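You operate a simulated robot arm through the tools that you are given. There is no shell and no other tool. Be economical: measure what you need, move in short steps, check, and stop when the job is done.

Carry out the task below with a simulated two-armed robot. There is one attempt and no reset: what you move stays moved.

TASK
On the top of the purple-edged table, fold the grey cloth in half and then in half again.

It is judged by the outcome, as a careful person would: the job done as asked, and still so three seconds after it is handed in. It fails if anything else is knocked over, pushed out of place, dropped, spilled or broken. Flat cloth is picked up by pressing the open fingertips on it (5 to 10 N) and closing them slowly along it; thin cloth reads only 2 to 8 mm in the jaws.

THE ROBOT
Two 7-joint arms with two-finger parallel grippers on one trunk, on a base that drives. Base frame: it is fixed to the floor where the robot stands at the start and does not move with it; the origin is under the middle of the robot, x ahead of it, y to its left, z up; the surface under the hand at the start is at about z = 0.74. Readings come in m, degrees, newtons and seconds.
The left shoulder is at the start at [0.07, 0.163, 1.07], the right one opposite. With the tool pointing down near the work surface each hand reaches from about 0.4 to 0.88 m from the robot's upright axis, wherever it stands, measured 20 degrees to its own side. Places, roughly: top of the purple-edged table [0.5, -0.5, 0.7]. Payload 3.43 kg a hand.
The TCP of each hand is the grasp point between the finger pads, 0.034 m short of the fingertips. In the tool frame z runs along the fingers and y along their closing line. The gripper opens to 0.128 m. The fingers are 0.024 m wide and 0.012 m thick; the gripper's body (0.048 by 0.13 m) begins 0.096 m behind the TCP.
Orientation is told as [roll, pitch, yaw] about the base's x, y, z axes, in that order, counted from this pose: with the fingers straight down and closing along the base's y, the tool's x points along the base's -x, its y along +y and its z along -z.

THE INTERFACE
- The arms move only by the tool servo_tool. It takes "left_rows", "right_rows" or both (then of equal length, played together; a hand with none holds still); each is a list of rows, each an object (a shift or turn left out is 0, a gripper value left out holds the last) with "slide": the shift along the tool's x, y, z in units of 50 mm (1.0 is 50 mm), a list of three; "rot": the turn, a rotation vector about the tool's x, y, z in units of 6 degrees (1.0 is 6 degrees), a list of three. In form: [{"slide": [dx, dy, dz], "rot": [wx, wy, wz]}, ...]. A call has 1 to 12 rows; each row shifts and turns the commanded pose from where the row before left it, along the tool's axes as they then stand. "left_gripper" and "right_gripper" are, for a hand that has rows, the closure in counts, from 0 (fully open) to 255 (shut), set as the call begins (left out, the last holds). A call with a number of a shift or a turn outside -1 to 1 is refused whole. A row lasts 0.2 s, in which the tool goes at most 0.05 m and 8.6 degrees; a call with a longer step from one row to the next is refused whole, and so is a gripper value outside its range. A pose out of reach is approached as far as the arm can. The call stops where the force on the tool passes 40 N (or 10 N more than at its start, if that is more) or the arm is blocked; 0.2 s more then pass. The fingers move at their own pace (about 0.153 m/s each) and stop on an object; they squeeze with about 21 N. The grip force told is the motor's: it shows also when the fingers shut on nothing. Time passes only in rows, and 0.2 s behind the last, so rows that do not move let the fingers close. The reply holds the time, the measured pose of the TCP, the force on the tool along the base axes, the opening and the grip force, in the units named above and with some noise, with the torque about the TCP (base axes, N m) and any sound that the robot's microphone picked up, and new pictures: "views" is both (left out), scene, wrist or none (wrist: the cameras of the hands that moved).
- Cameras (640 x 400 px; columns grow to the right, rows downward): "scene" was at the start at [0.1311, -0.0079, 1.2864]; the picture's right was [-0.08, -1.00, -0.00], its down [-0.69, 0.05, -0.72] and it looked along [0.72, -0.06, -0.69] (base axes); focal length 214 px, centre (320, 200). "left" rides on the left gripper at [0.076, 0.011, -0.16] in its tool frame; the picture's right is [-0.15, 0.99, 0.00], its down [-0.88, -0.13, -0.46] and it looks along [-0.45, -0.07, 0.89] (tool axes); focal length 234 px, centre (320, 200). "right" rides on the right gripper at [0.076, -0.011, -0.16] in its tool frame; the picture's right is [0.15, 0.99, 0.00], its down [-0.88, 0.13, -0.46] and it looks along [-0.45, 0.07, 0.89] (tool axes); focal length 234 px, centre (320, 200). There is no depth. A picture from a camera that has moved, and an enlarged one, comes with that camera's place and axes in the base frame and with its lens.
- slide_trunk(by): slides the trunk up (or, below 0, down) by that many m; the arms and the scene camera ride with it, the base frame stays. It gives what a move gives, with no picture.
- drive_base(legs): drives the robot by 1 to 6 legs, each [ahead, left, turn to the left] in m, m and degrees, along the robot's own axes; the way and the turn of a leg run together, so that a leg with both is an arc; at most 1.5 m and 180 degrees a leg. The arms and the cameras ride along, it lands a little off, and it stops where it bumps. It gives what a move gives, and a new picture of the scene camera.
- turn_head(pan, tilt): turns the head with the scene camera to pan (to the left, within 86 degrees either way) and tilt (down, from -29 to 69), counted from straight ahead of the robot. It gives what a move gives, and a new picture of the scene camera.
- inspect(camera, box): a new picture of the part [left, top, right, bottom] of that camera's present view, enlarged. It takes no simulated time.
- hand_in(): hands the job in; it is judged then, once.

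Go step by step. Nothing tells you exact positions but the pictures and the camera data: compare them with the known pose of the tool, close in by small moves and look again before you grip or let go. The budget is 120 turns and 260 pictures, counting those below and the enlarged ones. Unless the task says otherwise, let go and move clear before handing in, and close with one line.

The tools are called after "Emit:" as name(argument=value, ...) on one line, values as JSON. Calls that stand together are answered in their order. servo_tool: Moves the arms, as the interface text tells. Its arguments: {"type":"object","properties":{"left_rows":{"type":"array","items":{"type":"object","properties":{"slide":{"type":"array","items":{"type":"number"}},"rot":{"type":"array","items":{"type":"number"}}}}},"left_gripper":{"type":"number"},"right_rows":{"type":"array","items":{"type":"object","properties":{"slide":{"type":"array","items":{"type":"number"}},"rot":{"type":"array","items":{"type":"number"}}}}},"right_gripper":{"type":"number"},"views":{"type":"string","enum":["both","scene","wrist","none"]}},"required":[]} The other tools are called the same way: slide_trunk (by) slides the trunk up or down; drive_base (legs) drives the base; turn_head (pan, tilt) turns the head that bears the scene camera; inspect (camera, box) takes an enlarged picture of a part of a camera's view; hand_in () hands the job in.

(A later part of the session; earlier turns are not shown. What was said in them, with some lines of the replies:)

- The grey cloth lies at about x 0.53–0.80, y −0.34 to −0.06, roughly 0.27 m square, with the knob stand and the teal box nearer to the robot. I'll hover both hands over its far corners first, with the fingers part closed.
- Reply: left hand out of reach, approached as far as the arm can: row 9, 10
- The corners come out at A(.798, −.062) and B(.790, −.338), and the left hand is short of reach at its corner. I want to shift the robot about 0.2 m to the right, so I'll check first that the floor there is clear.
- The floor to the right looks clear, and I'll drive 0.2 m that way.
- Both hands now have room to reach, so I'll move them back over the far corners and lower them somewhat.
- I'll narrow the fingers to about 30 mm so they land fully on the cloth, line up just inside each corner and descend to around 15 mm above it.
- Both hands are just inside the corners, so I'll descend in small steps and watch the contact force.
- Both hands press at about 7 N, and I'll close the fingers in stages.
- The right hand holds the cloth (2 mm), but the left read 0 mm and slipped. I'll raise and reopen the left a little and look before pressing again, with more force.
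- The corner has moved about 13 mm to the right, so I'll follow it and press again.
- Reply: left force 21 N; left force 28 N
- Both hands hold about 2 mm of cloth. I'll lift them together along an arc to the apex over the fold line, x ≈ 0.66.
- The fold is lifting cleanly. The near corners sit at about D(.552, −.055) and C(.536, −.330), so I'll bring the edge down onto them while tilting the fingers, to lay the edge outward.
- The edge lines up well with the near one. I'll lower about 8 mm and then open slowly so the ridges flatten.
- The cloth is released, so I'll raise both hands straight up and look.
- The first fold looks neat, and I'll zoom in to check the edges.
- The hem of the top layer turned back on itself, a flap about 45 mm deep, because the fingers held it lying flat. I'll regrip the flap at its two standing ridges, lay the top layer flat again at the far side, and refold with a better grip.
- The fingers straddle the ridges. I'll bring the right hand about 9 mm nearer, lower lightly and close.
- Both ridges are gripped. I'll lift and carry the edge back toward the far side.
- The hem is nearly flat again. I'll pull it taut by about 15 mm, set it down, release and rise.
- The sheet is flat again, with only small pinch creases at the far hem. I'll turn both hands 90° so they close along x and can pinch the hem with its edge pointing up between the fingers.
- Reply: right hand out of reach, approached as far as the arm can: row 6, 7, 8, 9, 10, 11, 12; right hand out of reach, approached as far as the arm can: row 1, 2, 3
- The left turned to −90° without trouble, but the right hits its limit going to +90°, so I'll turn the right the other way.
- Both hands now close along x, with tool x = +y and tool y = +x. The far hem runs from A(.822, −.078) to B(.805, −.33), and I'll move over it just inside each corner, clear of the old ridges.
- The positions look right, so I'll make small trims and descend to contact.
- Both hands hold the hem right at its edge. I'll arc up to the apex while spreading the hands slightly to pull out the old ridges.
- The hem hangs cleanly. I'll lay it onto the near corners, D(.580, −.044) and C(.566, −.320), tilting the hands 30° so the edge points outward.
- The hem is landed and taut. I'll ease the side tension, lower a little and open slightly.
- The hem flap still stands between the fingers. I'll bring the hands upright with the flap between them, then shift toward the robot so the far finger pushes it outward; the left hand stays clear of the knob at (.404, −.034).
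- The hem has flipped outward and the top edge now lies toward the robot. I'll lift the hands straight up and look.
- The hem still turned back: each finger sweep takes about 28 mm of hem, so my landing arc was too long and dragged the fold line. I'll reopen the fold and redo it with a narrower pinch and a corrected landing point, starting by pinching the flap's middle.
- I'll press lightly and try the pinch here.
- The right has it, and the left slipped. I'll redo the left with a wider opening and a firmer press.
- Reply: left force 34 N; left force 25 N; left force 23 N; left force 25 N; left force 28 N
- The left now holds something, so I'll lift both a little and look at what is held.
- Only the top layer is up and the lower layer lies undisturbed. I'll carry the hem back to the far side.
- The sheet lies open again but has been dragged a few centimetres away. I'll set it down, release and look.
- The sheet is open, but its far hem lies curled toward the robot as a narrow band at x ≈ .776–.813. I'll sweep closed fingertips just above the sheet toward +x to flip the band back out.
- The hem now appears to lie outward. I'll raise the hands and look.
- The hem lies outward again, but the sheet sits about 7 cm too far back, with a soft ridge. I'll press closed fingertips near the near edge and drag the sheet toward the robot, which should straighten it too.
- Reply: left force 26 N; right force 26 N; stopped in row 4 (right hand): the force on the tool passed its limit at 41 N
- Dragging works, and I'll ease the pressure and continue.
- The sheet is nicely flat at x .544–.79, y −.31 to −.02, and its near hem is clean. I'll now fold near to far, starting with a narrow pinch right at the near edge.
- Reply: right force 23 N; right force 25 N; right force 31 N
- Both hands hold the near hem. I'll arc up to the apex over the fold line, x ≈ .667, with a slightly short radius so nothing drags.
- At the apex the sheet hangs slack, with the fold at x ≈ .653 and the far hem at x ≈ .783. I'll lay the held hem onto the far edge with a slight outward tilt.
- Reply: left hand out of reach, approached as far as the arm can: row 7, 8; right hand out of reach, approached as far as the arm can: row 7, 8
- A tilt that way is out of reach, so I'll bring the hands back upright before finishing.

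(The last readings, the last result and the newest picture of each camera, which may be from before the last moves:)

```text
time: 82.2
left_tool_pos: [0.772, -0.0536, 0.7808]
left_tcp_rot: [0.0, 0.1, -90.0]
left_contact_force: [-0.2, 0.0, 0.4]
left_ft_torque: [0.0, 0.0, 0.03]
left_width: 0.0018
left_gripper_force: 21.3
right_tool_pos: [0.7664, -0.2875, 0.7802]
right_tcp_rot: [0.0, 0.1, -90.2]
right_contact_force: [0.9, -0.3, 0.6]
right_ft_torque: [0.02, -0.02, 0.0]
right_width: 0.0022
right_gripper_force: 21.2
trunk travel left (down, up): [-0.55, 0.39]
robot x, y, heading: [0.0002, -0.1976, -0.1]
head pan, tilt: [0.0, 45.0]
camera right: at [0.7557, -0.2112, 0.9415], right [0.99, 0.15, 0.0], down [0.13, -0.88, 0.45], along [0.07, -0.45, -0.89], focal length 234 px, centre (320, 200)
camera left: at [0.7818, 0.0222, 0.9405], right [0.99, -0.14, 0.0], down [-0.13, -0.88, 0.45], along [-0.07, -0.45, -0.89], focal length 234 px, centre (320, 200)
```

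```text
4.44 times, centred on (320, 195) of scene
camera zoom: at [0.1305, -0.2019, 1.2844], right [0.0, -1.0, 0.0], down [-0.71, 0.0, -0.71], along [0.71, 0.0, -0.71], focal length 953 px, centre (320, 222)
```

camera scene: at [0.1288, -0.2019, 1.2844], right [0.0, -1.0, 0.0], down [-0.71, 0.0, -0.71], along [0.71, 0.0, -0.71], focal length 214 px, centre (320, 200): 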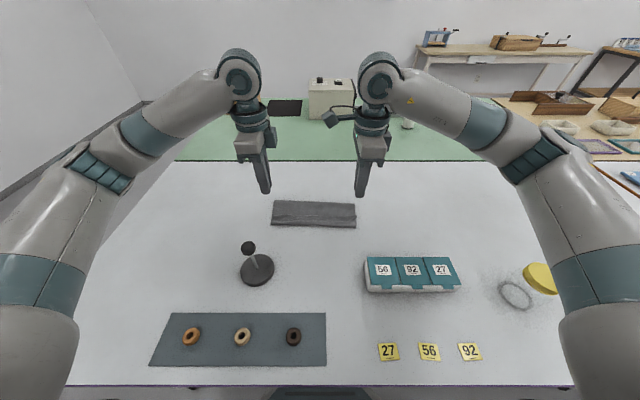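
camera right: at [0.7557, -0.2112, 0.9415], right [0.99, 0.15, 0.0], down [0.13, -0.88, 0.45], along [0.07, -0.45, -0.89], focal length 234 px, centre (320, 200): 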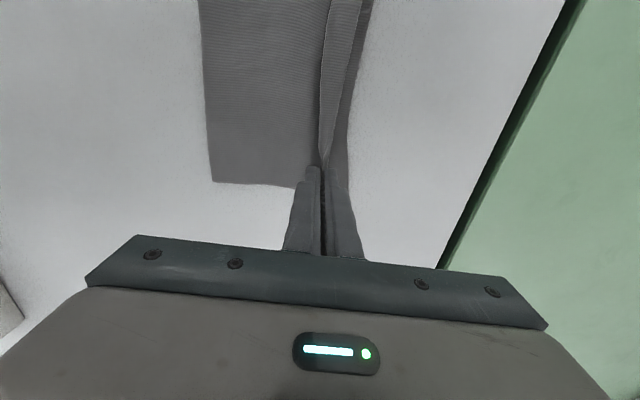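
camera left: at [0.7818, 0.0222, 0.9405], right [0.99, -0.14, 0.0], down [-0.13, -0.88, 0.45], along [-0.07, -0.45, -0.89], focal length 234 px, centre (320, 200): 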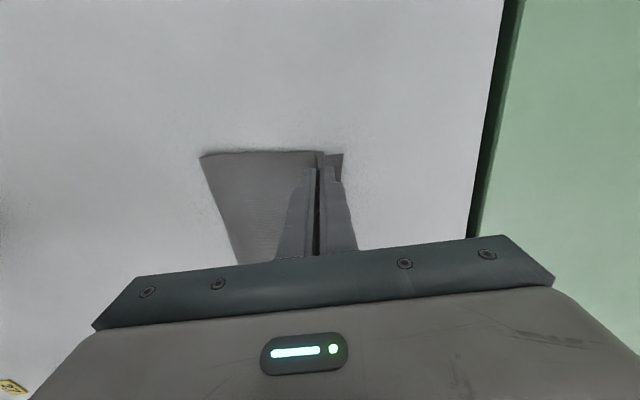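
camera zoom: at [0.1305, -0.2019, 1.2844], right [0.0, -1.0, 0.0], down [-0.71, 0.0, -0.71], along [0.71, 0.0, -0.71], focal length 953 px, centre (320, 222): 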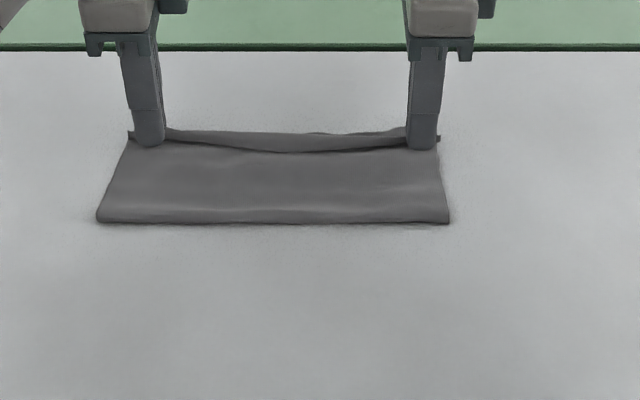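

That is a clean fold: fold line near x ≈ .67, hem at the far edge. I'll lower slightly, open, nudge outward so the hem lips fall away from the sheet, then lift.

Emit:
servo_tool(left_rows=[{"slide": [0, 0, 0.06]}, {"slide": [0, 0, 0]}], right_rows=[{"slide": [0, 0, 0.05]}, {"slide": [0, 0, 0]}], views="none")

Emit:
servo_tool(left_rows=[{"slide": [0, 0, 0]}, {"slide": [0, 0, -0.04]}, {"slide": [0, 0.2, -0.02]}, {"slide": [0, 0.2, -0.04]}, {"slide": [0, 0.2, -0.2]}, {"slide": [0, 0, -0.7]}, {"slide": [0, 0, -0.8]}], right_rows=[{"slide": [0, 0, 0]}, {"slide": [0, 0, -0.04]}, {"slide": [0, 0.2, -0.02]}, {"slide": [0, 0.2, -0.04]}, {"slide": [0, 0.2, -0.2]}, {"slide": [0, 0, -0.7]}, {"slide": [0, 0, -0.8]}], left_gripper=225, right_gripper=225, views="wrist")

Emit:
inspect(camera="scene", box=[255, 160, 385, 240])

```text
time: 82.8
left_tool_pos: [0.7708, -0.0538, 0.7781]
left_tcp_rot: [0.0, 0.0, -90.0]
left_contact_force: [0.3, 0.0, 0.3]
left_ft_torque: [0.03, 0.03, 0.02]
left_width: 0.0021
left_gripper_force: 20.8
right_tool_pos: [0.7678, -0.2861, 0.7785]
right_tcp_rot: [0.1, 0.1, -89.9]
right_contact_force: [-0.3, -0.3, 0.8]
right_ft_torque: [-0.03, 0.02, -0.01]
right_width: 0.0017
right_gripper_force: 20.4
trunk travel left (down, up): [-0.55, 0.39]
robot x, y, heading: [-0.0011, -0.2016, -0.1]
head pan, tilt: [0.0, 45.0]
```

```text
time: 84.4
left_tool_pos: [0.8016, -0.0572, 0.8703]
left_tcp_rot: [0.0, 0.0, -90.0]
left_contact_force: [-0.6, 0.2, -0.8]
left_ft_torque: [0.02, -0.04, 0.02]
left_width: 0.0151
left_gripper_force: 0.1
right_tool_pos: [0.7952, -0.287, 0.8657]
right_tcp_rot: [0.3, 0.0, -90.0]
right_contact_force: [0.3, 0.3, 0.1]
right_ft_torque: [-0.03, -0.01, 0.01]
right_width: 0.0151
right_gripper_force: 0.0
trunk travel left (down, up): [-0.55, 0.39]
robot x, y, heading: [0.0021, -0.201, -0.1]
head pan, tilt: [0.0, 45.0]
camera right: at [0.784, -0.2119, 1.0276], right [0.99, 0.15, 0.0], down [0.13, -0.88, 0.45], along [0.07, -0.45, -0.89], focal length 234 px, centre (320, 200)
camera left: at [0.8114, 0.0196, 1.0303], right [0.99, -0.15, 0.0], down [-0.13, -0.88, 0.46], along [-0.07, -0.45, -0.89], focal length 234 px, centre (320, 200)
```

right: 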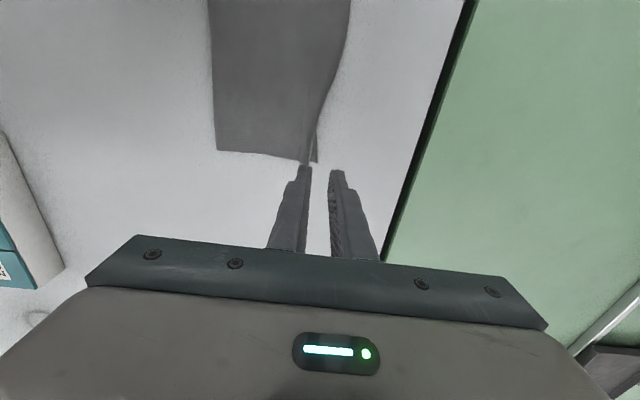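
left: 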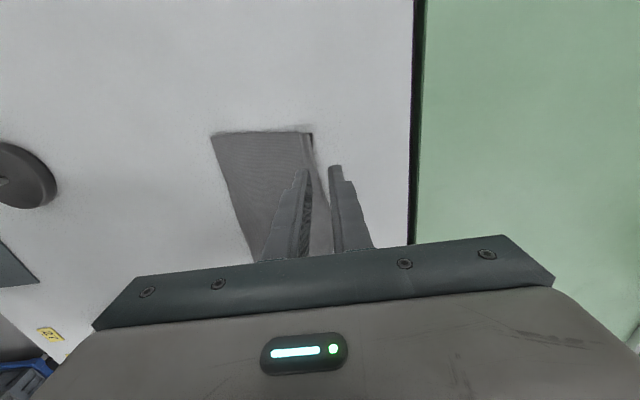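

```text
4.92 times, centred on (320, 200) of scene
camera zoom: at [0.1292, -0.202, 1.2844], right [0.0, -1.0, 0.0], down [-0.71, 0.0, -0.71], along [0.71, 0.0, -0.71], focal length 1056 px, centre (320, 200)
```

zoom: 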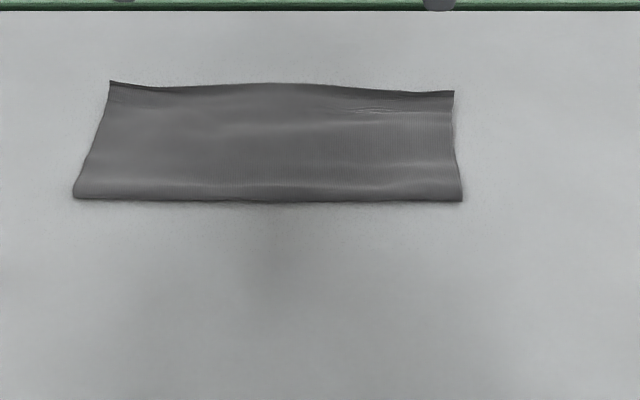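

The first fold is excellent: a neat strip at x .672–.80, y −.31 to −.025. For the second fold I'll use the right hand to bring the right end over to the left, driving the base 0.1 m left first and moving the left hand aside.

Emit:
drive_base(legs=[[0, 0.1, 0]])

Emit:
servo_tool(left_rows=[{"slide": [0.3, -0.1, -0.4]}, {"slide": [0.6, -0.3, -0.4]}, {"slide": [0.6, -0.3, -0.4]}, {"slide": [0.6, -0.3, -0.2]}, {"slide": [0.6, -0.3, 0]}, {"slide": [0.6, -0.3, 0]}, {"slide": [0, 0, 0]}, {"slide": [0, 0, 0]}, {"slide": [0, 0, 0]}, {"slide": [0, 0, 0]}, {"slide": [0, 0, 0]}, {"slide": [0, 0, 0]}], right_rows=[{"slide": [-0.3, -0.2, -0.2]}, {"slide": [-0.5, -0.3, -0.2]}, {"rot": [0, 0, -1]}, {"rot": [0, 0, -1]}, {"rot": [0, 0, -1]}, {"rot": [0, 0, -1]}, {"rot": [0, 0, -1]}, {"rot": [0, 0, -1]}, {"rot": [0, 0, -1]}, {"rot": [0, 0, -1]}, {"rot": [0, 0, -1]}, {"rot": [0, 0, -1]}], views="none")

Emit:
servo_tool(right_rows=[{"rot": [0, 0, -1]}, {"rot": [0, 0, -1]}, {"rot": [0, 0, -1]}, {"rot": [0, 0, -1]}, {"rot": [0, 0, -1]}], right_gripper=205)

Emit:
inspect(camera="scene", box=[285, 150, 415, 240])

```text
time: 85.6
left_tool_pos: [0.802, 0.0445, 0.8697]
left_tcp_rot: [0.0, 0.0, -90.0]
left_contact_force: [0.9, 0.8, 0.2]
left_ft_torque: [-0.05, -0.03, 0.01]
left_width: 0.015
left_gripper_force: 0.0
right_tool_pos: [0.7969, -0.1867, 0.8654]
right_tcp_rot: [0.0, 0.1, -90.0]
right_contact_force: [-0.6, -0.1, 0.0]
right_ft_torque: [-0.01, 0.02, -0.01]
right_width: 0.0152
right_gripper_force: 0.1
trunk travel left (down, up): [-0.55, 0.39]
robot x, y, heading: [-0.0015, -0.1001, -0.2]
head pan, tilt: [0.0, 45.0]
camera scene: at [0.1306, -0.0998, 1.2843], right [0.0, -1.0, 0.0], down [-0.71, 0.0, -0.71], along [0.71, 0.0, -0.71], focal length 214 px, centre (320, 200)
```

scene: 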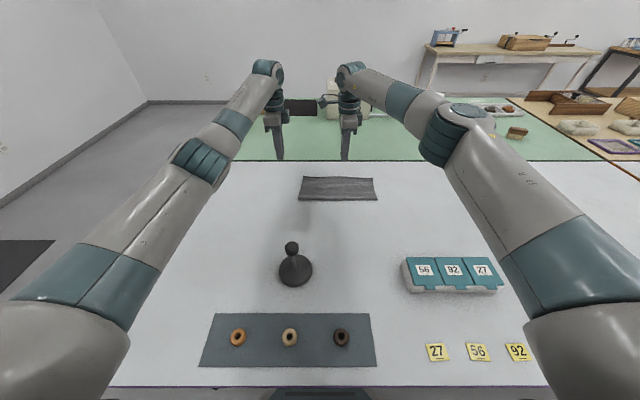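

```text
time: 88.2
left_tool_pos: [0.7209, 0.208, 0.9425]
left_tcp_rot: [-0.1, 0.0, -90.1]
left_contact_force: [0.5, -0.5, 0.4]
left_ft_torque: [0.0, -0.01, -0.02]
left_width: 0.0151
left_gripper_force: 0.1
right_tool_pos: [0.7712, -0.2285, 0.8845]
right_tcp_rot: [0.2, -0.1, -30.0]
right_contact_force: [-1.2, -0.3, -0.8]
right_ft_torque: [-0.04, 0.0, -0.01]
right_width: 0.0152
right_gripper_force: 0.1
trunk travel left (down, up): [-0.55, 0.39]
robot x, y, heading: [-0.0042, -0.0974, -0.2]
head pan, tilt: [0.0, 45.0]
```

```text
time: 89.4
left_tool_pos: [0.721, 0.2086, 0.9413]
left_tcp_rot: [0.1, 0.0, -90.0]
left_contact_force: [0.3, 0.8, 0.0]
left_ft_torque: [-0.02, 0.0, 0.0]
left_width: 0.0151
left_gripper_force: 0.0
right_tool_pos: [0.772, -0.2262, 0.8843]
right_tcp_rot: [0.1, -0.1, 0.0]
right_contact_force: [0.5, -0.3, 0.2]
right_ft_torque: [0.02, 0.01, 0.0]
right_width: 0.0251
right_gripper_force: 0.0
trunk travel left (down, up): [-0.55, 0.39]
robot x, y, heading: [-0.0007, -0.1028, -0.2]
head pan, tilt: [0.0, 45.0]
camera scene: at [0.1305, -0.1005, 1.2844], right [0.0, -1.0, 0.0], down [-0.71, 0.0, -0.71], along [0.71, 0.0, -0.71], focal length 214 px, centre (320, 200)
camera right: at [0.6956, -0.2384, 1.0457], right [-0.15, 0.99, 0.0], down [0.88, 0.13, 0.46], along [0.45, 0.07, -0.89], focal length 234 px, centre (320, 200)
```

scene: 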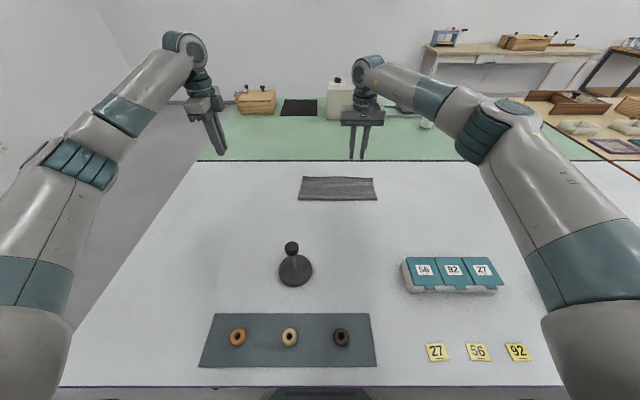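
right: 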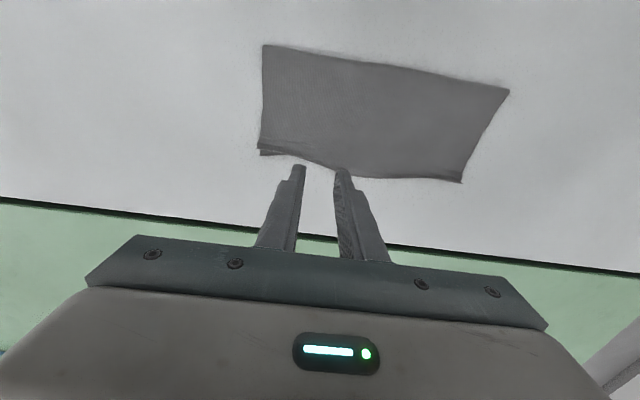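

```text
4.44 times, centred on (350, 195) of scene
camera zoom: at [0.1305, -0.1005, 1.2844], right [0.0, -1.0, 0.0], down [-0.71, 0.0, -0.71], along [0.71, 0.0, -0.71], focal length 953 px, centre (187, 222)
```

zoom: 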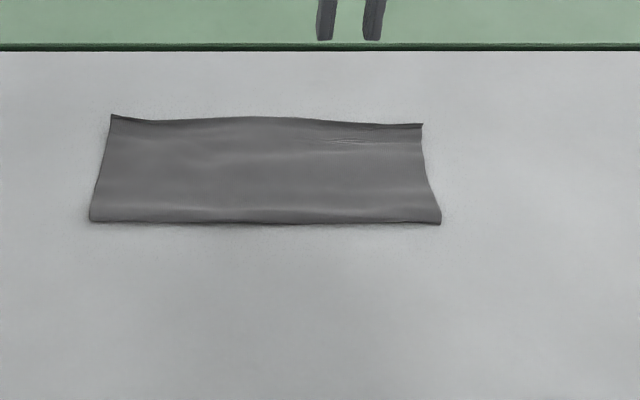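

The strip ends are at y = −.3045 and −.0215, centred on x = .731. I'll lower the right hand over the right end, outer finger just off the edge.

Emit:
servo_tool(right_rows=[{"slide": [0.205, -0.34, 0.47]}, {"slide": [0.205, -0.34, 0.47]}, {"slide": [0.205, -0.34, 0.47]}, {"slide": [0.205, -0.34, 0.47]}], views="wrist")

Emit:
inspect(camera="scene", box=[285, 150, 415, 240])

```text
time: 90.4
left_tool_pos: [0.7207, 0.2077, 0.9405]
left_tcp_rot: [-0.1, 0.0, -90.0]
left_contact_force: [0.0, -0.2, -0.4]
left_ft_torque: [0.05, 0.03, -0.02]
left_width: 0.0154
left_gripper_force: 0.0
right_tool_pos: [0.7278, -0.2944, 0.7913]
right_tcp_rot: [0.2, -0.1, -0.2]
right_contact_force: [0.2, 0.6, 0.1]
right_ft_torque: [0.02, -0.01, 0.0]
right_width: 0.0251
right_gripper_force: 0.0
trunk travel left (down, up): [-0.55, 0.39]
robot x, y, heading: [-0.0017, -0.0993, -0.1]
head pan, tilt: [0.0, 45.0]
camera right: at [0.6526, -0.306, 0.9513], right [-0.14, 0.99, 0.0], down [0.88, 0.13, 0.46], along [0.45, 0.07, -0.89], focal length 234 px, centre (320, 200)
```

right: 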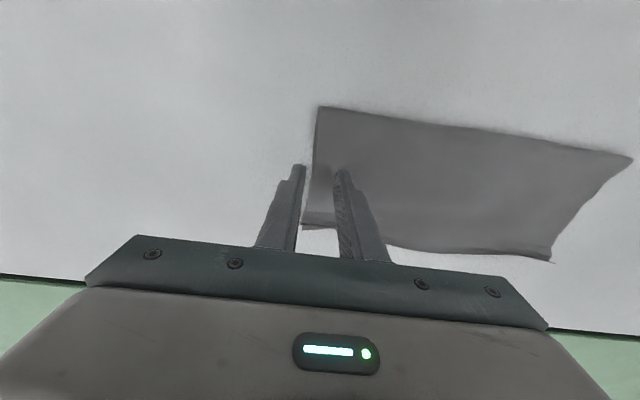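

```text
4.44 times, centred on (350, 195) of scene
camera zoom: at [0.1307, -0.1012, 1.2844], right [0.0, -1.0, 0.0], down [-0.71, 0.0, -0.71], along [0.71, 0.0, -0.71], focal length 953 px, centre (187, 222)
```

zoom: 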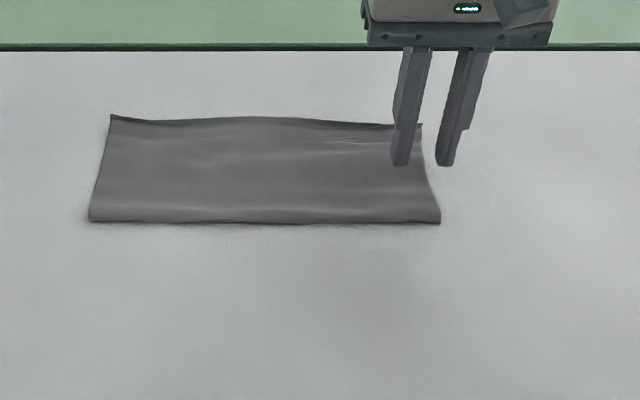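

Emit:
servo_tool(right_rows=[{"slide": [0, 0, 0.2]}, {"slide": [0, 0, 0.1]}, {"slide": [0, 0, 0.02]}], views="none")

```text
time: 91.2
left_tool_pos: [0.721, 0.2089, 0.9411]
left_tcp_rot: [0.0, 0.0, -90.1]
left_contact_force: [0.1, -0.7, 0.1]
left_ft_torque: [-0.01, 0.01, -0.03]
left_width: 0.0154
left_gripper_force: 0.0
right_tool_pos: [0.7297, -0.2961, 0.7759]
right_tcp_rot: [0.0, -0.1, 0.0]
right_contact_force: [-0.6, -0.4, 0.0]
right_ft_torque: [0.02, 0.0, 0.01]
right_width: 0.0249
right_gripper_force: 0.2
trunk travel left (down, up): [-0.55, 0.39]
robot x, y, heading: [0.0005, -0.0977, -0.3]
head pan, tilt: [0.0, 45.0]
```

Emit:
servo_tool(right_rows=[{"slide": [0, 0, 0.03]}, {"slide": [0, 0, 0.01]}], views="none")

```text
time: 91.8
left_tool_pos: [0.7206, 0.2088, 0.942]
left_tcp_rot: [0.0, 0.0, -90.0]
left_contact_force: [0.4, -0.6, 0.6]
left_ft_torque: [0.0, 0.0, 0.01]
left_width: 0.0151
left_gripper_force: 0.1
right_tool_pos: [0.7298, -0.2958, 0.7754]
right_tcp_rot: [0.2, -0.1, -0.2]
right_contact_force: [0.5, -0.4, 7.1]
right_ft_torque: [0.15, 0.04, -0.01]
right_width: 0.025
right_gripper_force: 0.2
trunk travel left (down, up): [-0.55, 0.39]
robot x, y, heading: [0.0021, -0.0957, -0.1]
head pan, tilt: [0.0, 45.0]
```

Emit:
servo_tool(right_rows=[{"slide": [0, 0, 0.01]}], right_gripper=222, views="none")

Emit:
servo_tool(right_rows=[{"slide": [0, 0, 0]}], right_gripper=236, views="none")

Emit:
servo_tool(right_rows=[{"slide": [0, 0, 0]}, {"slide": [0, 0, 0]}], right_gripper=255, views="wrist")

Emit:
inspect(camera="scene", box=[285, 150, 415, 240])

```text
time: 92.2
left_tool_pos: [0.7199, 0.2077, 0.9419]
left_tcp_rot: [0.0, 0.0, -90.1]
left_contact_force: [0.7, -0.4, 0.4]
left_ft_torque: [-0.01, -0.03, 0.01]
left_width: 0.015
left_gripper_force: 0.1
right_tool_pos: [0.7299, -0.2954, 0.7745]
right_tcp_rot: [0.2, -0.3, -0.1]
right_contact_force: [0.9, -0.3, 12.7]
right_ft_torque: [0.14, -0.02, 0.01]
right_width: 0.0162
right_gripper_force: 0.2
trunk travel left (down, up): [-0.55, 0.39]
robot x, y, heading: [-0.0031, -0.0959, -0.1]
head pan, tilt: [0.0, 45.0]
```

```text
time: 92.6
left_tool_pos: [0.7187, 0.2074, 0.9425]
left_tcp_rot: [0.1, 0.0, -90.0]
left_contact_force: [0.4, -0.7, -0.2]
left_ft_torque: [0.01, -0.02, 0.0]
left_width: 0.0151
left_gripper_force: 0.0
right_tool_pos: [0.7306, -0.2957, 0.7746]
right_tcp_rot: [0.1, -0.3, -0.1]
right_contact_force: [1.3, -0.8, 15.2]
right_ft_torque: [0.08, 0.05, 0.0]
right_width: 0.009
right_gripper_force: 0.0
trunk travel left (down, up): [-0.55, 0.39]
robot x, y, heading: [0.0022, -0.1008, 0.0]
head pan, tilt: [0.0, 45.0]
```

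```text
time: 93.2
left_tool_pos: [0.7198, 0.2087, 0.9417]
left_tcp_rot: [0.2, 0.0, -90.1]
left_contact_force: [0.2, 0.4, -0.5]
left_ft_torque: [0.02, -0.04, 0.05]
left_width: 0.015
left_gripper_force: 0.1
right_tool_pos: [0.7296, -0.2945, 0.7755]
right_tcp_rot: [0.1, -0.3, -0.1]
right_contact_force: [0.7, 2.1, 16.5]
right_ft_torque: [0.18, -0.01, 0.01]
right_width: 0.0034
right_gripper_force: 20.7
trunk travel left (down, up): [-0.55, 0.39]
robot x, y, heading: [0.0025, -0.0964, -0.1]
head pan, tilt: [0.0, 45.0]
camera right: at [0.6531, -0.3064, 0.9359], right [-0.14, 0.99, 0.0], down [0.88, 0.13, 0.46], along [0.45, 0.07, -0.89], focal length 234 px, centre (320, 200)
```

right: 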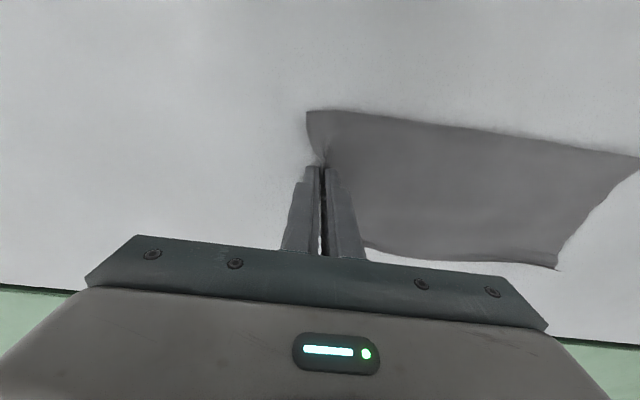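

```text
4.44 times, centred on (350, 195) of scene
camera zoom: at [0.1286, -0.0998, 1.2846], right [0.0, -1.0, 0.0], down [-0.71, 0.0, -0.71], along [0.71, 0.0, -0.71], focal length 953 px, centre (187, 222)
```

zoom: 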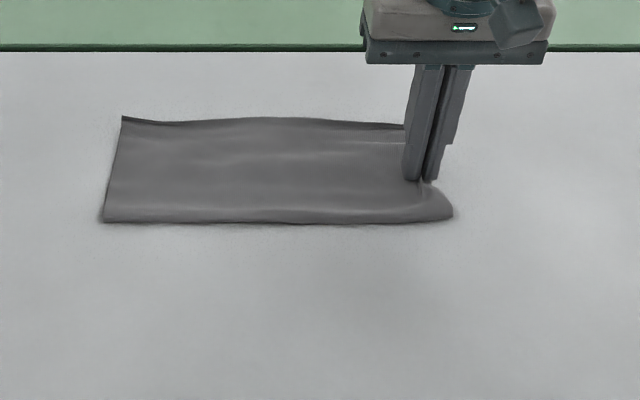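

The jaw reads 3.4 mm, so it likely holds both layers. I'll lift a little and check.

Emit:
servo_tool(right_rows=[{"slide": [0, 0.1, -0.4]}, {"slide": [0, 0.15, -0.4]}, {"slide": [0, 0.2, -0.4]}], views="wrist")

Emit:
inspect(camera="scene", box=[285, 150, 415, 240])

```text
time: 94.0
left_tool_pos: [0.7217, 0.2085, 0.9425]
left_tcp_rot: [-0.1, 0.0, -90.1]
left_contact_force: [0.1, -0.4, 0.4]
left_ft_torque: [-0.03, -0.02, -0.02]
left_width: 0.015
left_gripper_force: 0.1
right_tool_pos: [0.7312, -0.2739, 0.8328]
right_tcp_rot: [0.0, 0.0, -0.1]
right_contact_force: [0.8, 0.0, 0.7]
right_ft_torque: [0.0, -0.02, 0.02]
right_width: 0.0033
right_gripper_force: 21.2
trunk travel left (down, up): [-0.55, 0.39]
robot x, y, heading: [-0.0022, -0.0979, -0.1]
head pan, tilt: [0.0, 45.0]
camera right: at [0.6541, -0.2845, 0.993], right [-0.14, 0.99, 0.0], down [0.88, 0.13, 0.46], along [0.45, 0.07, -0.89], focal length 234 px, centre (320, 200)
```

right: 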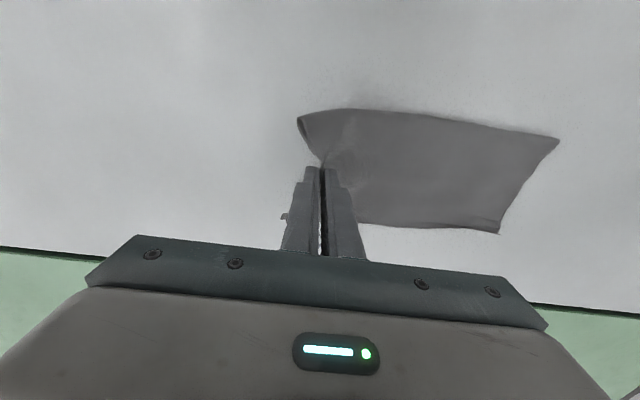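

```text
4.44 times, centred on (350, 195) of scene
camera zoom: at [0.1305, -0.1003, 1.2843], right [0.0, -1.0, 0.0], down [-0.71, 0.0, -0.71], along [0.71, 0.0, -0.71], focal length 953 px, centre (187, 222)
```

zoom: 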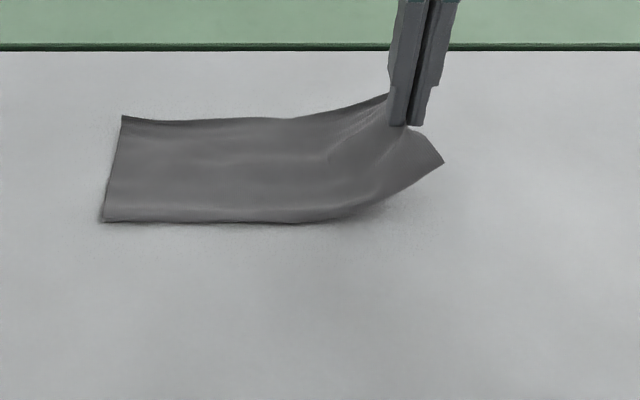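

Both layers lift together and stay flat. I'll carry the end up to the apex over the fold line, y ≈ −.176.

Emit:
servo_tool(right_rows=[{"slide": [0, 0.34, -0.35]}, {"slide": [0, 0.34, -0.35]}, {"slide": [0, 0.4, -0.17]}, {"slide": [0, 0.4, -0.17]}, {"slide": [0, 0.48, -0.06]}], views="wrist")

Emit:
inspect(camera="scene", box=[285, 150, 415, 240])

```text
time: 95.2
left_tool_pos: [0.7213, 0.2097, 0.9409]
left_tcp_rot: [-0.1, 0.0, -90.1]
left_contact_force: [0.1, -0.1, -0.7]
left_ft_torque: [-0.04, 0.02, 0.03]
left_width: 0.0152
left_gripper_force: 0.1
right_tool_pos: [0.729, -0.1753, 0.8888]
right_tcp_rot: [0.2, -0.1, -0.1]
right_contact_force: [-0.2, 0.2, -0.4]
right_ft_torque: [0.0, 0.0, 0.0]
right_width: 0.0033
right_gripper_force: 21.2
trunk travel left (down, up): [-0.55, 0.39]
robot x, y, heading: [0.0009, -0.0997, -0.2]
head pan, tilt: [0.0, 45.0]
camera right: at [0.6526, -0.1866, 1.0494], right [-0.14, 0.99, 0.0], down [0.88, 0.13, 0.46], along [0.45, 0.07, -0.89], focal length 234 px, centre (320, 200)
```

right: 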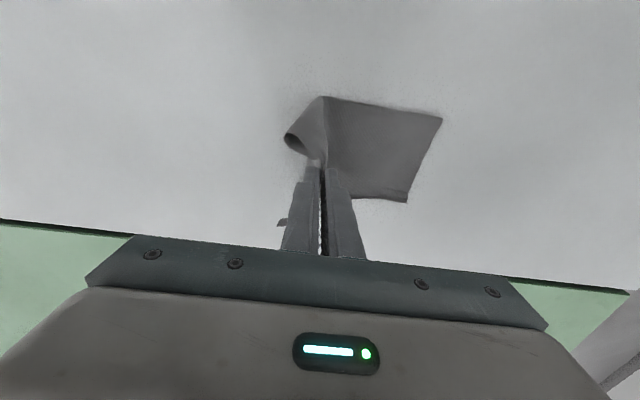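

```text
4.44 times, centred on (350, 195) of scene
camera zoom: at [0.1306, -0.0995, 1.2843], right [0.0, -1.0, 0.0], down [-0.71, 0.0, -0.71], along [0.71, 0.0, -0.71], focal length 953 px, centre (187, 222)
```

zoom: 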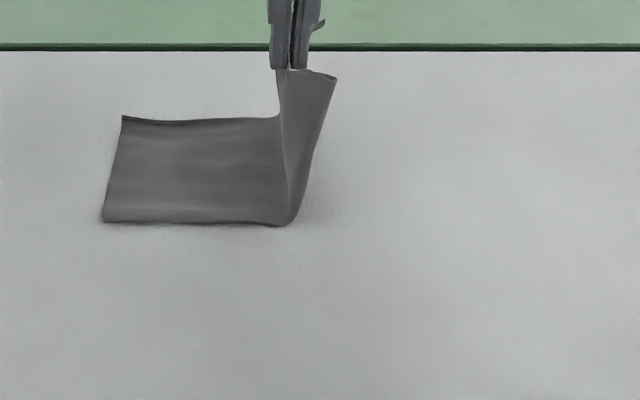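

The fold line is forming at y ≈ −.178. I'll carry the end over and down to the left end.

Emit:
servo_tool(right_rows=[{"slide": [0, 0.472, 0.041]}, {"slide": [0, 0.455, 0.122]}, {"slide": [0, 0.419, 0.199]}, {"slide": [0, 0.365, 0.265]}, {"slide": [0, 0.3, 0.323]}, {"slide": [0, 0.225, 0.37]}, {"slide": [0, 0.138, 0.402]}, {"slide": [0, 0.046, 0.35]}], views="wrist")

Emit:
inspect(camera="scene", box=[285, 150, 415, 240])

```text
time: 97.0
left_tool_pos: [0.7212, 0.2084, 0.9409]
left_tcp_rot: [0.1, 0.0, -90.0]
left_contact_force: [-0.2, -1.1, 0.1]
left_ft_torque: [0.02, -0.04, 0.02]
left_width: 0.0152
left_gripper_force: 0.0
right_tool_pos: [0.7293, -0.0535, 0.7848]
right_tcp_rot: [0.1, 0.0, -0.1]
right_contact_force: [0.7, 0.3, -0.8]
right_ft_torque: [0.01, 0.0, 0.01]
right_width: 0.0031
right_gripper_force: 20.6
trunk travel left (down, up): [-0.55, 0.39]
robot x, y, heading: [0.0006, -0.0978, 0.1]
head pan, tilt: [0.0, 45.0]
camera right: at [0.6536, -0.0647, 0.9456], right [-0.14, 0.99, 0.0], down [0.88, 0.13, 0.46], along [0.45, 0.07, -0.89], focal length 234 px, centre (320, 200)
```

right: 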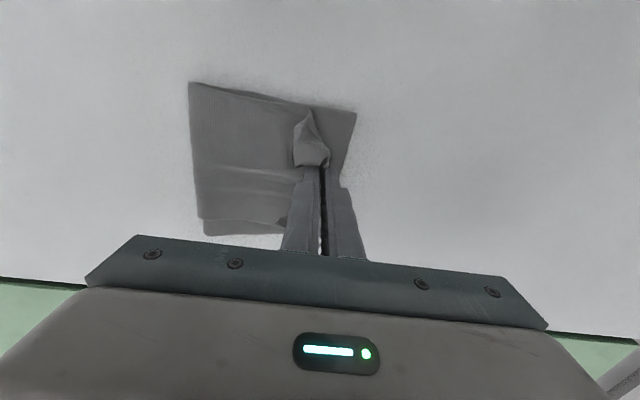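

```text
4.44 times, centred on (350, 195) of scene
camera zoom: at [0.1308, -0.1003, 1.2844], right [0.0, -1.0, 0.0], down [-0.71, 0.0, -0.71], along [0.71, 0.0, -0.71], focal length 953 px, centre (187, 222)
```

zoom: 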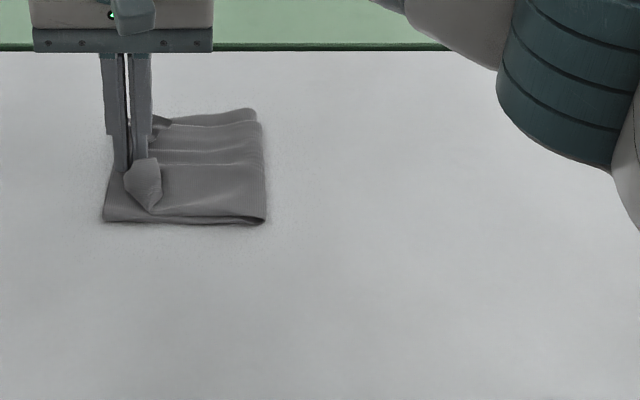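

The fold is in place at y ≈ −.163 to −.034, but the near corner lip is turned up. I'll lower, open, nudge outward and lift to look.

Emit:
servo_tool(right_rows=[{"slide": [0, 0, 0.1]}, {"slide": [0, 0, 0]}], views="none")

Emit:
servo_tool(right_rows=[{"slide": [0, 0, 0]}, {"slide": [0, 0, -0.04]}, {"slide": [0, 0.2, -0.02]}, {"slide": [0, 0.2, -0.04]}, {"slide": [0, 0.2, -0.15]}, {"slide": [0, 0, -0.7]}, {"slide": [0, 0, -0.8]}], right_gripper=222, views="wrist")

Emit:
inspect(camera="scene", box=[285, 150, 415, 240])

```text
time: 97.6
left_tool_pos: [0.7208, 0.2084, 0.9413]
left_tcp_rot: [0.0, 0.0, -90.0]
left_contact_force: [0.1, 0.8, 0.0]
left_ft_torque: [-0.02, -0.02, 0.02]
left_width: 0.0149
left_gripper_force: 0.1
right_tool_pos: [0.7297, -0.0528, 0.7812]
right_tcp_rot: [0.1, -0.1, -0.2]
right_contact_force: [0.8, 0.0, 0.2]
right_ft_torque: [0.05, 0.01, 0.0]
right_width: 0.0033
right_gripper_force: 21.0
trunk travel left (down, up): [-0.55, 0.39]
robot x, y, heading: [0.001, -0.0946, -0.1]
head pan, tilt: [0.0, 45.0]
```

```text
time: 99.2
left_tool_pos: [0.7196, 0.208, 0.9413]
left_tcp_rot: [0.1, -0.1, -90.0]
left_contact_force: [0.9, -0.8, 0.4]
left_ft_torque: [-0.01, -0.06, 0.02]
left_width: 0.0149
left_gripper_force: 0.1
right_tool_pos: [0.7277, -0.0231, 0.8676]
right_tcp_rot: [0.0, 0.0, 0.0]
right_contact_force: [0.4, 0.7, -0.5]
right_ft_torque: [0.03, 0.02, -0.03]
right_width: 0.0163
right_gripper_force: 0.0
trunk travel left (down, up): [-0.55, 0.39]
robot x, y, heading: [0.0021, -0.0983, 0.0]
head pan, tilt: [0.0, 45.0]
camera right: at [0.6527, -0.0337, 1.0282], right [-0.14, 0.99, 0.0], down [0.88, 0.13, 0.46], along [0.45, 0.07, -0.89], focal length 234 px, centre (320, 200)
```

right: 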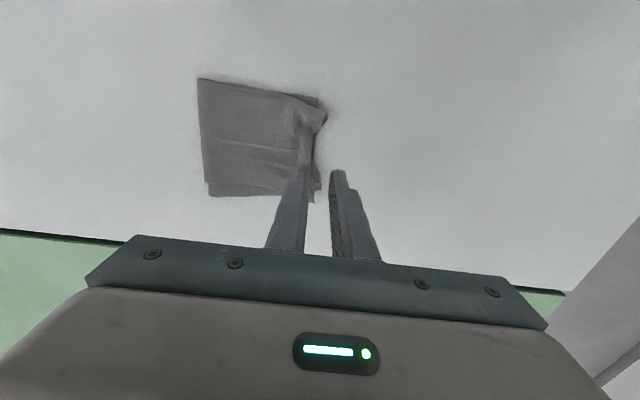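

```text
4.44 times, centred on (350, 195) of scene
camera zoom: at [0.1298, -0.1002, 1.2844], right [0.0, -1.0, 0.0], down [-0.71, 0.0, -0.71], along [0.71, 0.0, -0.71], focal length 953 px, centre (187, 222)
```

zoom: 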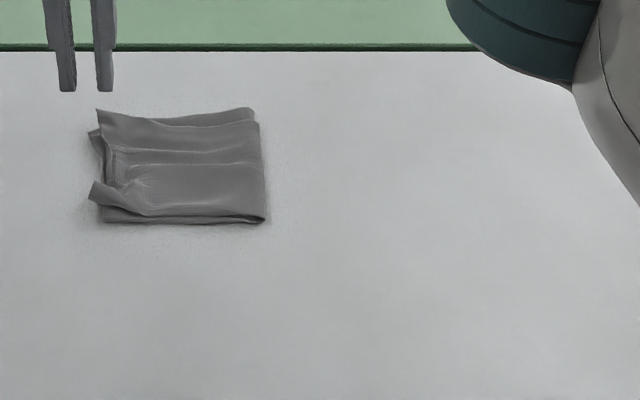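

The corners flipped outward and it is now a near-square packet. I'll look closer.

Emit:
inspect(camera="scene", box=[295, 165, 350, 208])

Emit:
inspect(camera="right", box=[170, 55, 360, 215])

```text
9.30 times, centred on (322, 186) of scene
camera zoom: at [0.1298, -0.1002, 1.2844], right [0.0, -1.0, 0.0], down [-0.71, 0.0, -0.71], along [0.71, 0.0, -0.71], focal length 1995 px, centre (297, 326)
```

zoom: 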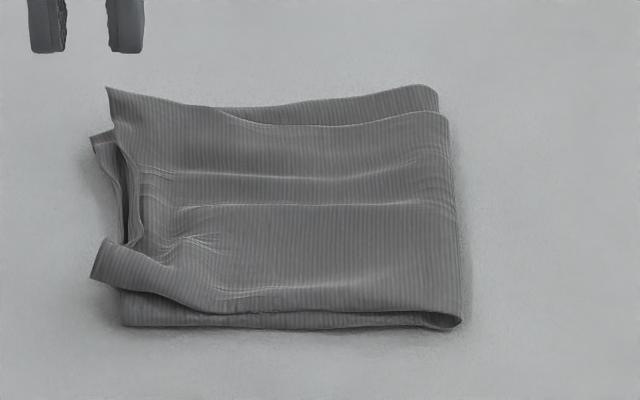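

```text
2.50 times, centred on (265, 135) of right
camera zoom: at [0.6527, -0.0337, 1.0282], right [-0.14, 0.99, 0.0], down [0.88, 0.13, 0.46], along [0.45, 0.07, -0.89], focal length 585 px, centre (458, 362)
```

zoom: 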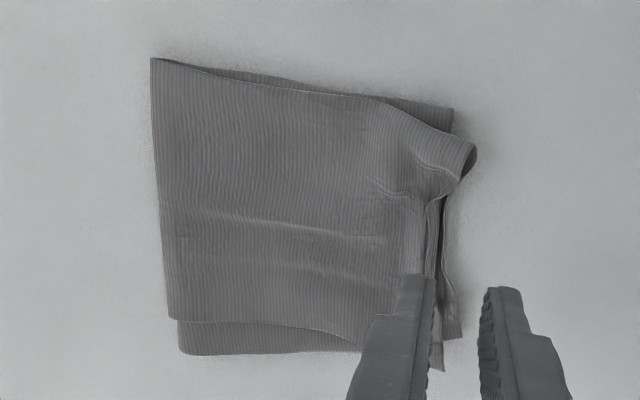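

The folds are right; only the near-left lip sticks up and the end is a bit rumpled. I'll pat it flat with partly open fingertips at three spots along the left end.

Emit:
servo_tool(right_rows=[{"slide": [0.375, -0.25, 0.4]}, {"slide": [0.375, -0.25, 0.4]}, {"slide": [0, 0, 0.5]}, {"slide": [0, 0, 0.3]}, {"slide": [0, 0, 0.1]}], right_gripper=200, views="none")

Emit:
inspect(camera="scene", box=[285, 150, 365, 215])

```text
time: 100.4
left_tool_pos: [0.7209, 0.2084, 0.9418]
left_tcp_rot: [0.0, 0.0, -90.0]
left_contact_force: [0.7, 0.7, 0.2]
left_ft_torque: [-0.03, -0.03, 0.01]
left_width: 0.015
left_gripper_force: 0.0
right_tool_pos: [0.6921, -0.0477, 0.7803]
right_tcp_rot: [0.1, -0.1, 0.0]
right_contact_force: [-1.1, -0.4, 1.0]
right_ft_torque: [0.03, 0.0, 0.02]
right_width: 0.0277
right_gripper_force: 0.0
trunk travel left (down, up): [-0.55, 0.39]
robot x, y, heading: [-0.0028, -0.0985, -0.2]
head pan, tilt: [0.0, 45.0]
```

```text
6.15 times, centred on (325, 182) of scene
camera zoom: at [0.1306, -0.1003, 1.2844], right [0.0, -1.0, 0.0], down [-0.71, 0.0, -0.71], along [0.71, 0.0, -0.71], focal length 1320 px, centre (289, 308)
```

zoom: 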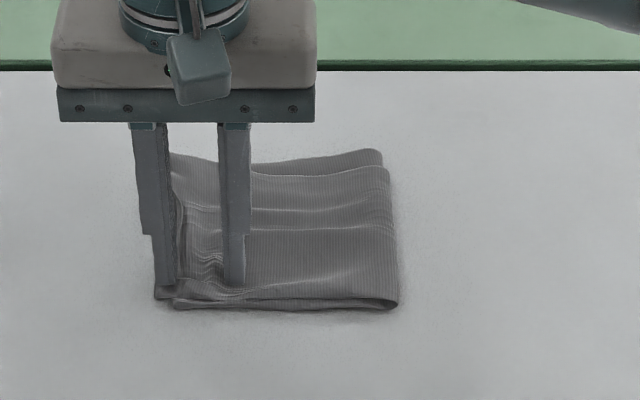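

Emit:
servo_tool(right_rows=[{"slide": [0, 0, 0.06]}, {"slide": [0, 0, 0]}, {"slide": [0, 0, -0.5]}, {"slide": [-0.8, 0, 0]}, {"slide": [0, 0, 0.4]}, {"slide": [0, 0, 0.1]}, {"slide": [0, 0, 0]}, {"slide": [0, 0, -0.5]}, {"slide": [-0.7, 0, 0]}, {"slide": [0, 0, 0.4]}, {"slide": [0, 0, 0.1]}, {"slide": [0, 0, 0]}], views="none")

Emit:
servo_tool(right_rows=[{"slide": [0, 0, -0.5]}, {"slide": [0, 0, -0.8]}, {"slide": [0, 0, -0.8]}, {"slide": [0, -0.8, -0.4]}, {"slide": [0, -0.9, 0]}, {"slide": [0, -0.9, 0]}, {"slide": [0, -0.9, 0]}], views="wrist")

Emit:
inspect(camera="scene", box=[295, 165, 350, 208])

```text
time: 103.0
left_tool_pos: [0.7215, 0.2071, 0.9408]
left_tcp_rot: [0.0, 0.1, -90.0]
left_contact_force: [0.0, -0.3, 0.2]
left_ft_torque: [0.0, -0.02, -0.02]
left_width: 0.0149
left_gripper_force: 0.2
right_tool_pos: [0.7674, -0.0475, 0.7785]
right_tcp_rot: [0.1, -0.2, -0.1]
right_contact_force: [-0.6, -0.3, 0.5]
right_ft_torque: [0.02, 0.01, 0.01]
right_width: 0.0277
right_gripper_force: 0.0
trunk travel left (down, up): [-0.55, 0.39]
robot x, y, heading: [-0.004, -0.0999, -0.1]
head pan, tilt: [0.0, 45.0]
```

```text
time: 104.6
left_tool_pos: [0.7207, 0.2082, 0.9419]
left_tcp_rot: [-0.1, 0.1, -89.9]
left_contact_force: [0.5, 0.6, 0.4]
left_ft_torque: [0.02, -0.01, 0.01]
left_width: 0.0151
left_gripper_force: 0.1
right_tool_pos: [0.769, -0.2238, 0.9042]
right_tcp_rot: [0.1, -0.1, 0.0]
right_contact_force: [-0.8, 0.1, -0.4]
right_ft_torque: [0.04, -0.03, 0.01]
right_width: 0.0275
right_gripper_force: 0.0
trunk travel left (down, up): [-0.55, 0.39]
robot x, y, heading: [-0.0003, -0.1003, 0.1]
head pan, tilt: [0.0, 45.0]
camera right: at [0.6926, -0.2359, 1.065], right [-0.14, 0.99, 0.0], down [0.88, 0.13, 0.46], along [0.45, 0.07, -0.89], focal length 234 px, centre (320, 200)
```

right: 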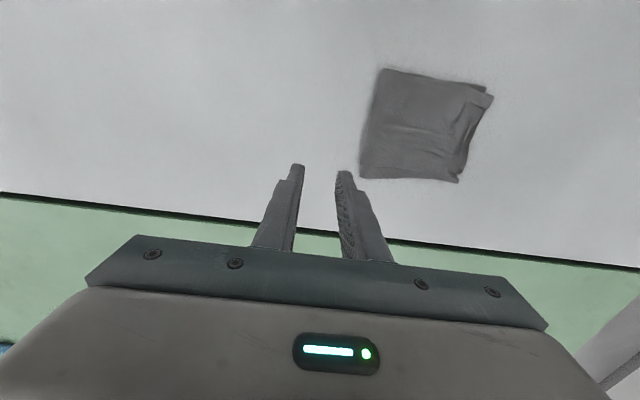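

```text
9.30 times, centred on (322, 186) of scene
camera zoom: at [0.1305, -0.1021, 1.2844], right [0.0, -1.0, 0.0], down [-0.71, 0.0, -0.71], along [0.71, 0.0, -0.71], focal length 1995 px, centre (297, 326)
```

zoom: 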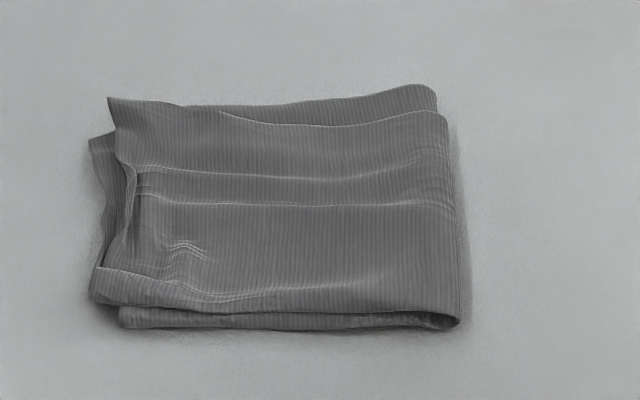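

The cloth lies as a tidy four-layer packet, both hands are clear, and nothing else on the table has been disturbed. I'm handing it in.

Emit:
hand_in()

```text
The job is handed in.
```

The grey cloth is folded in half and in half again on the purple-edged table. One corner of the top layers sits about 1 cm off, and that edge is slightly rumpled.
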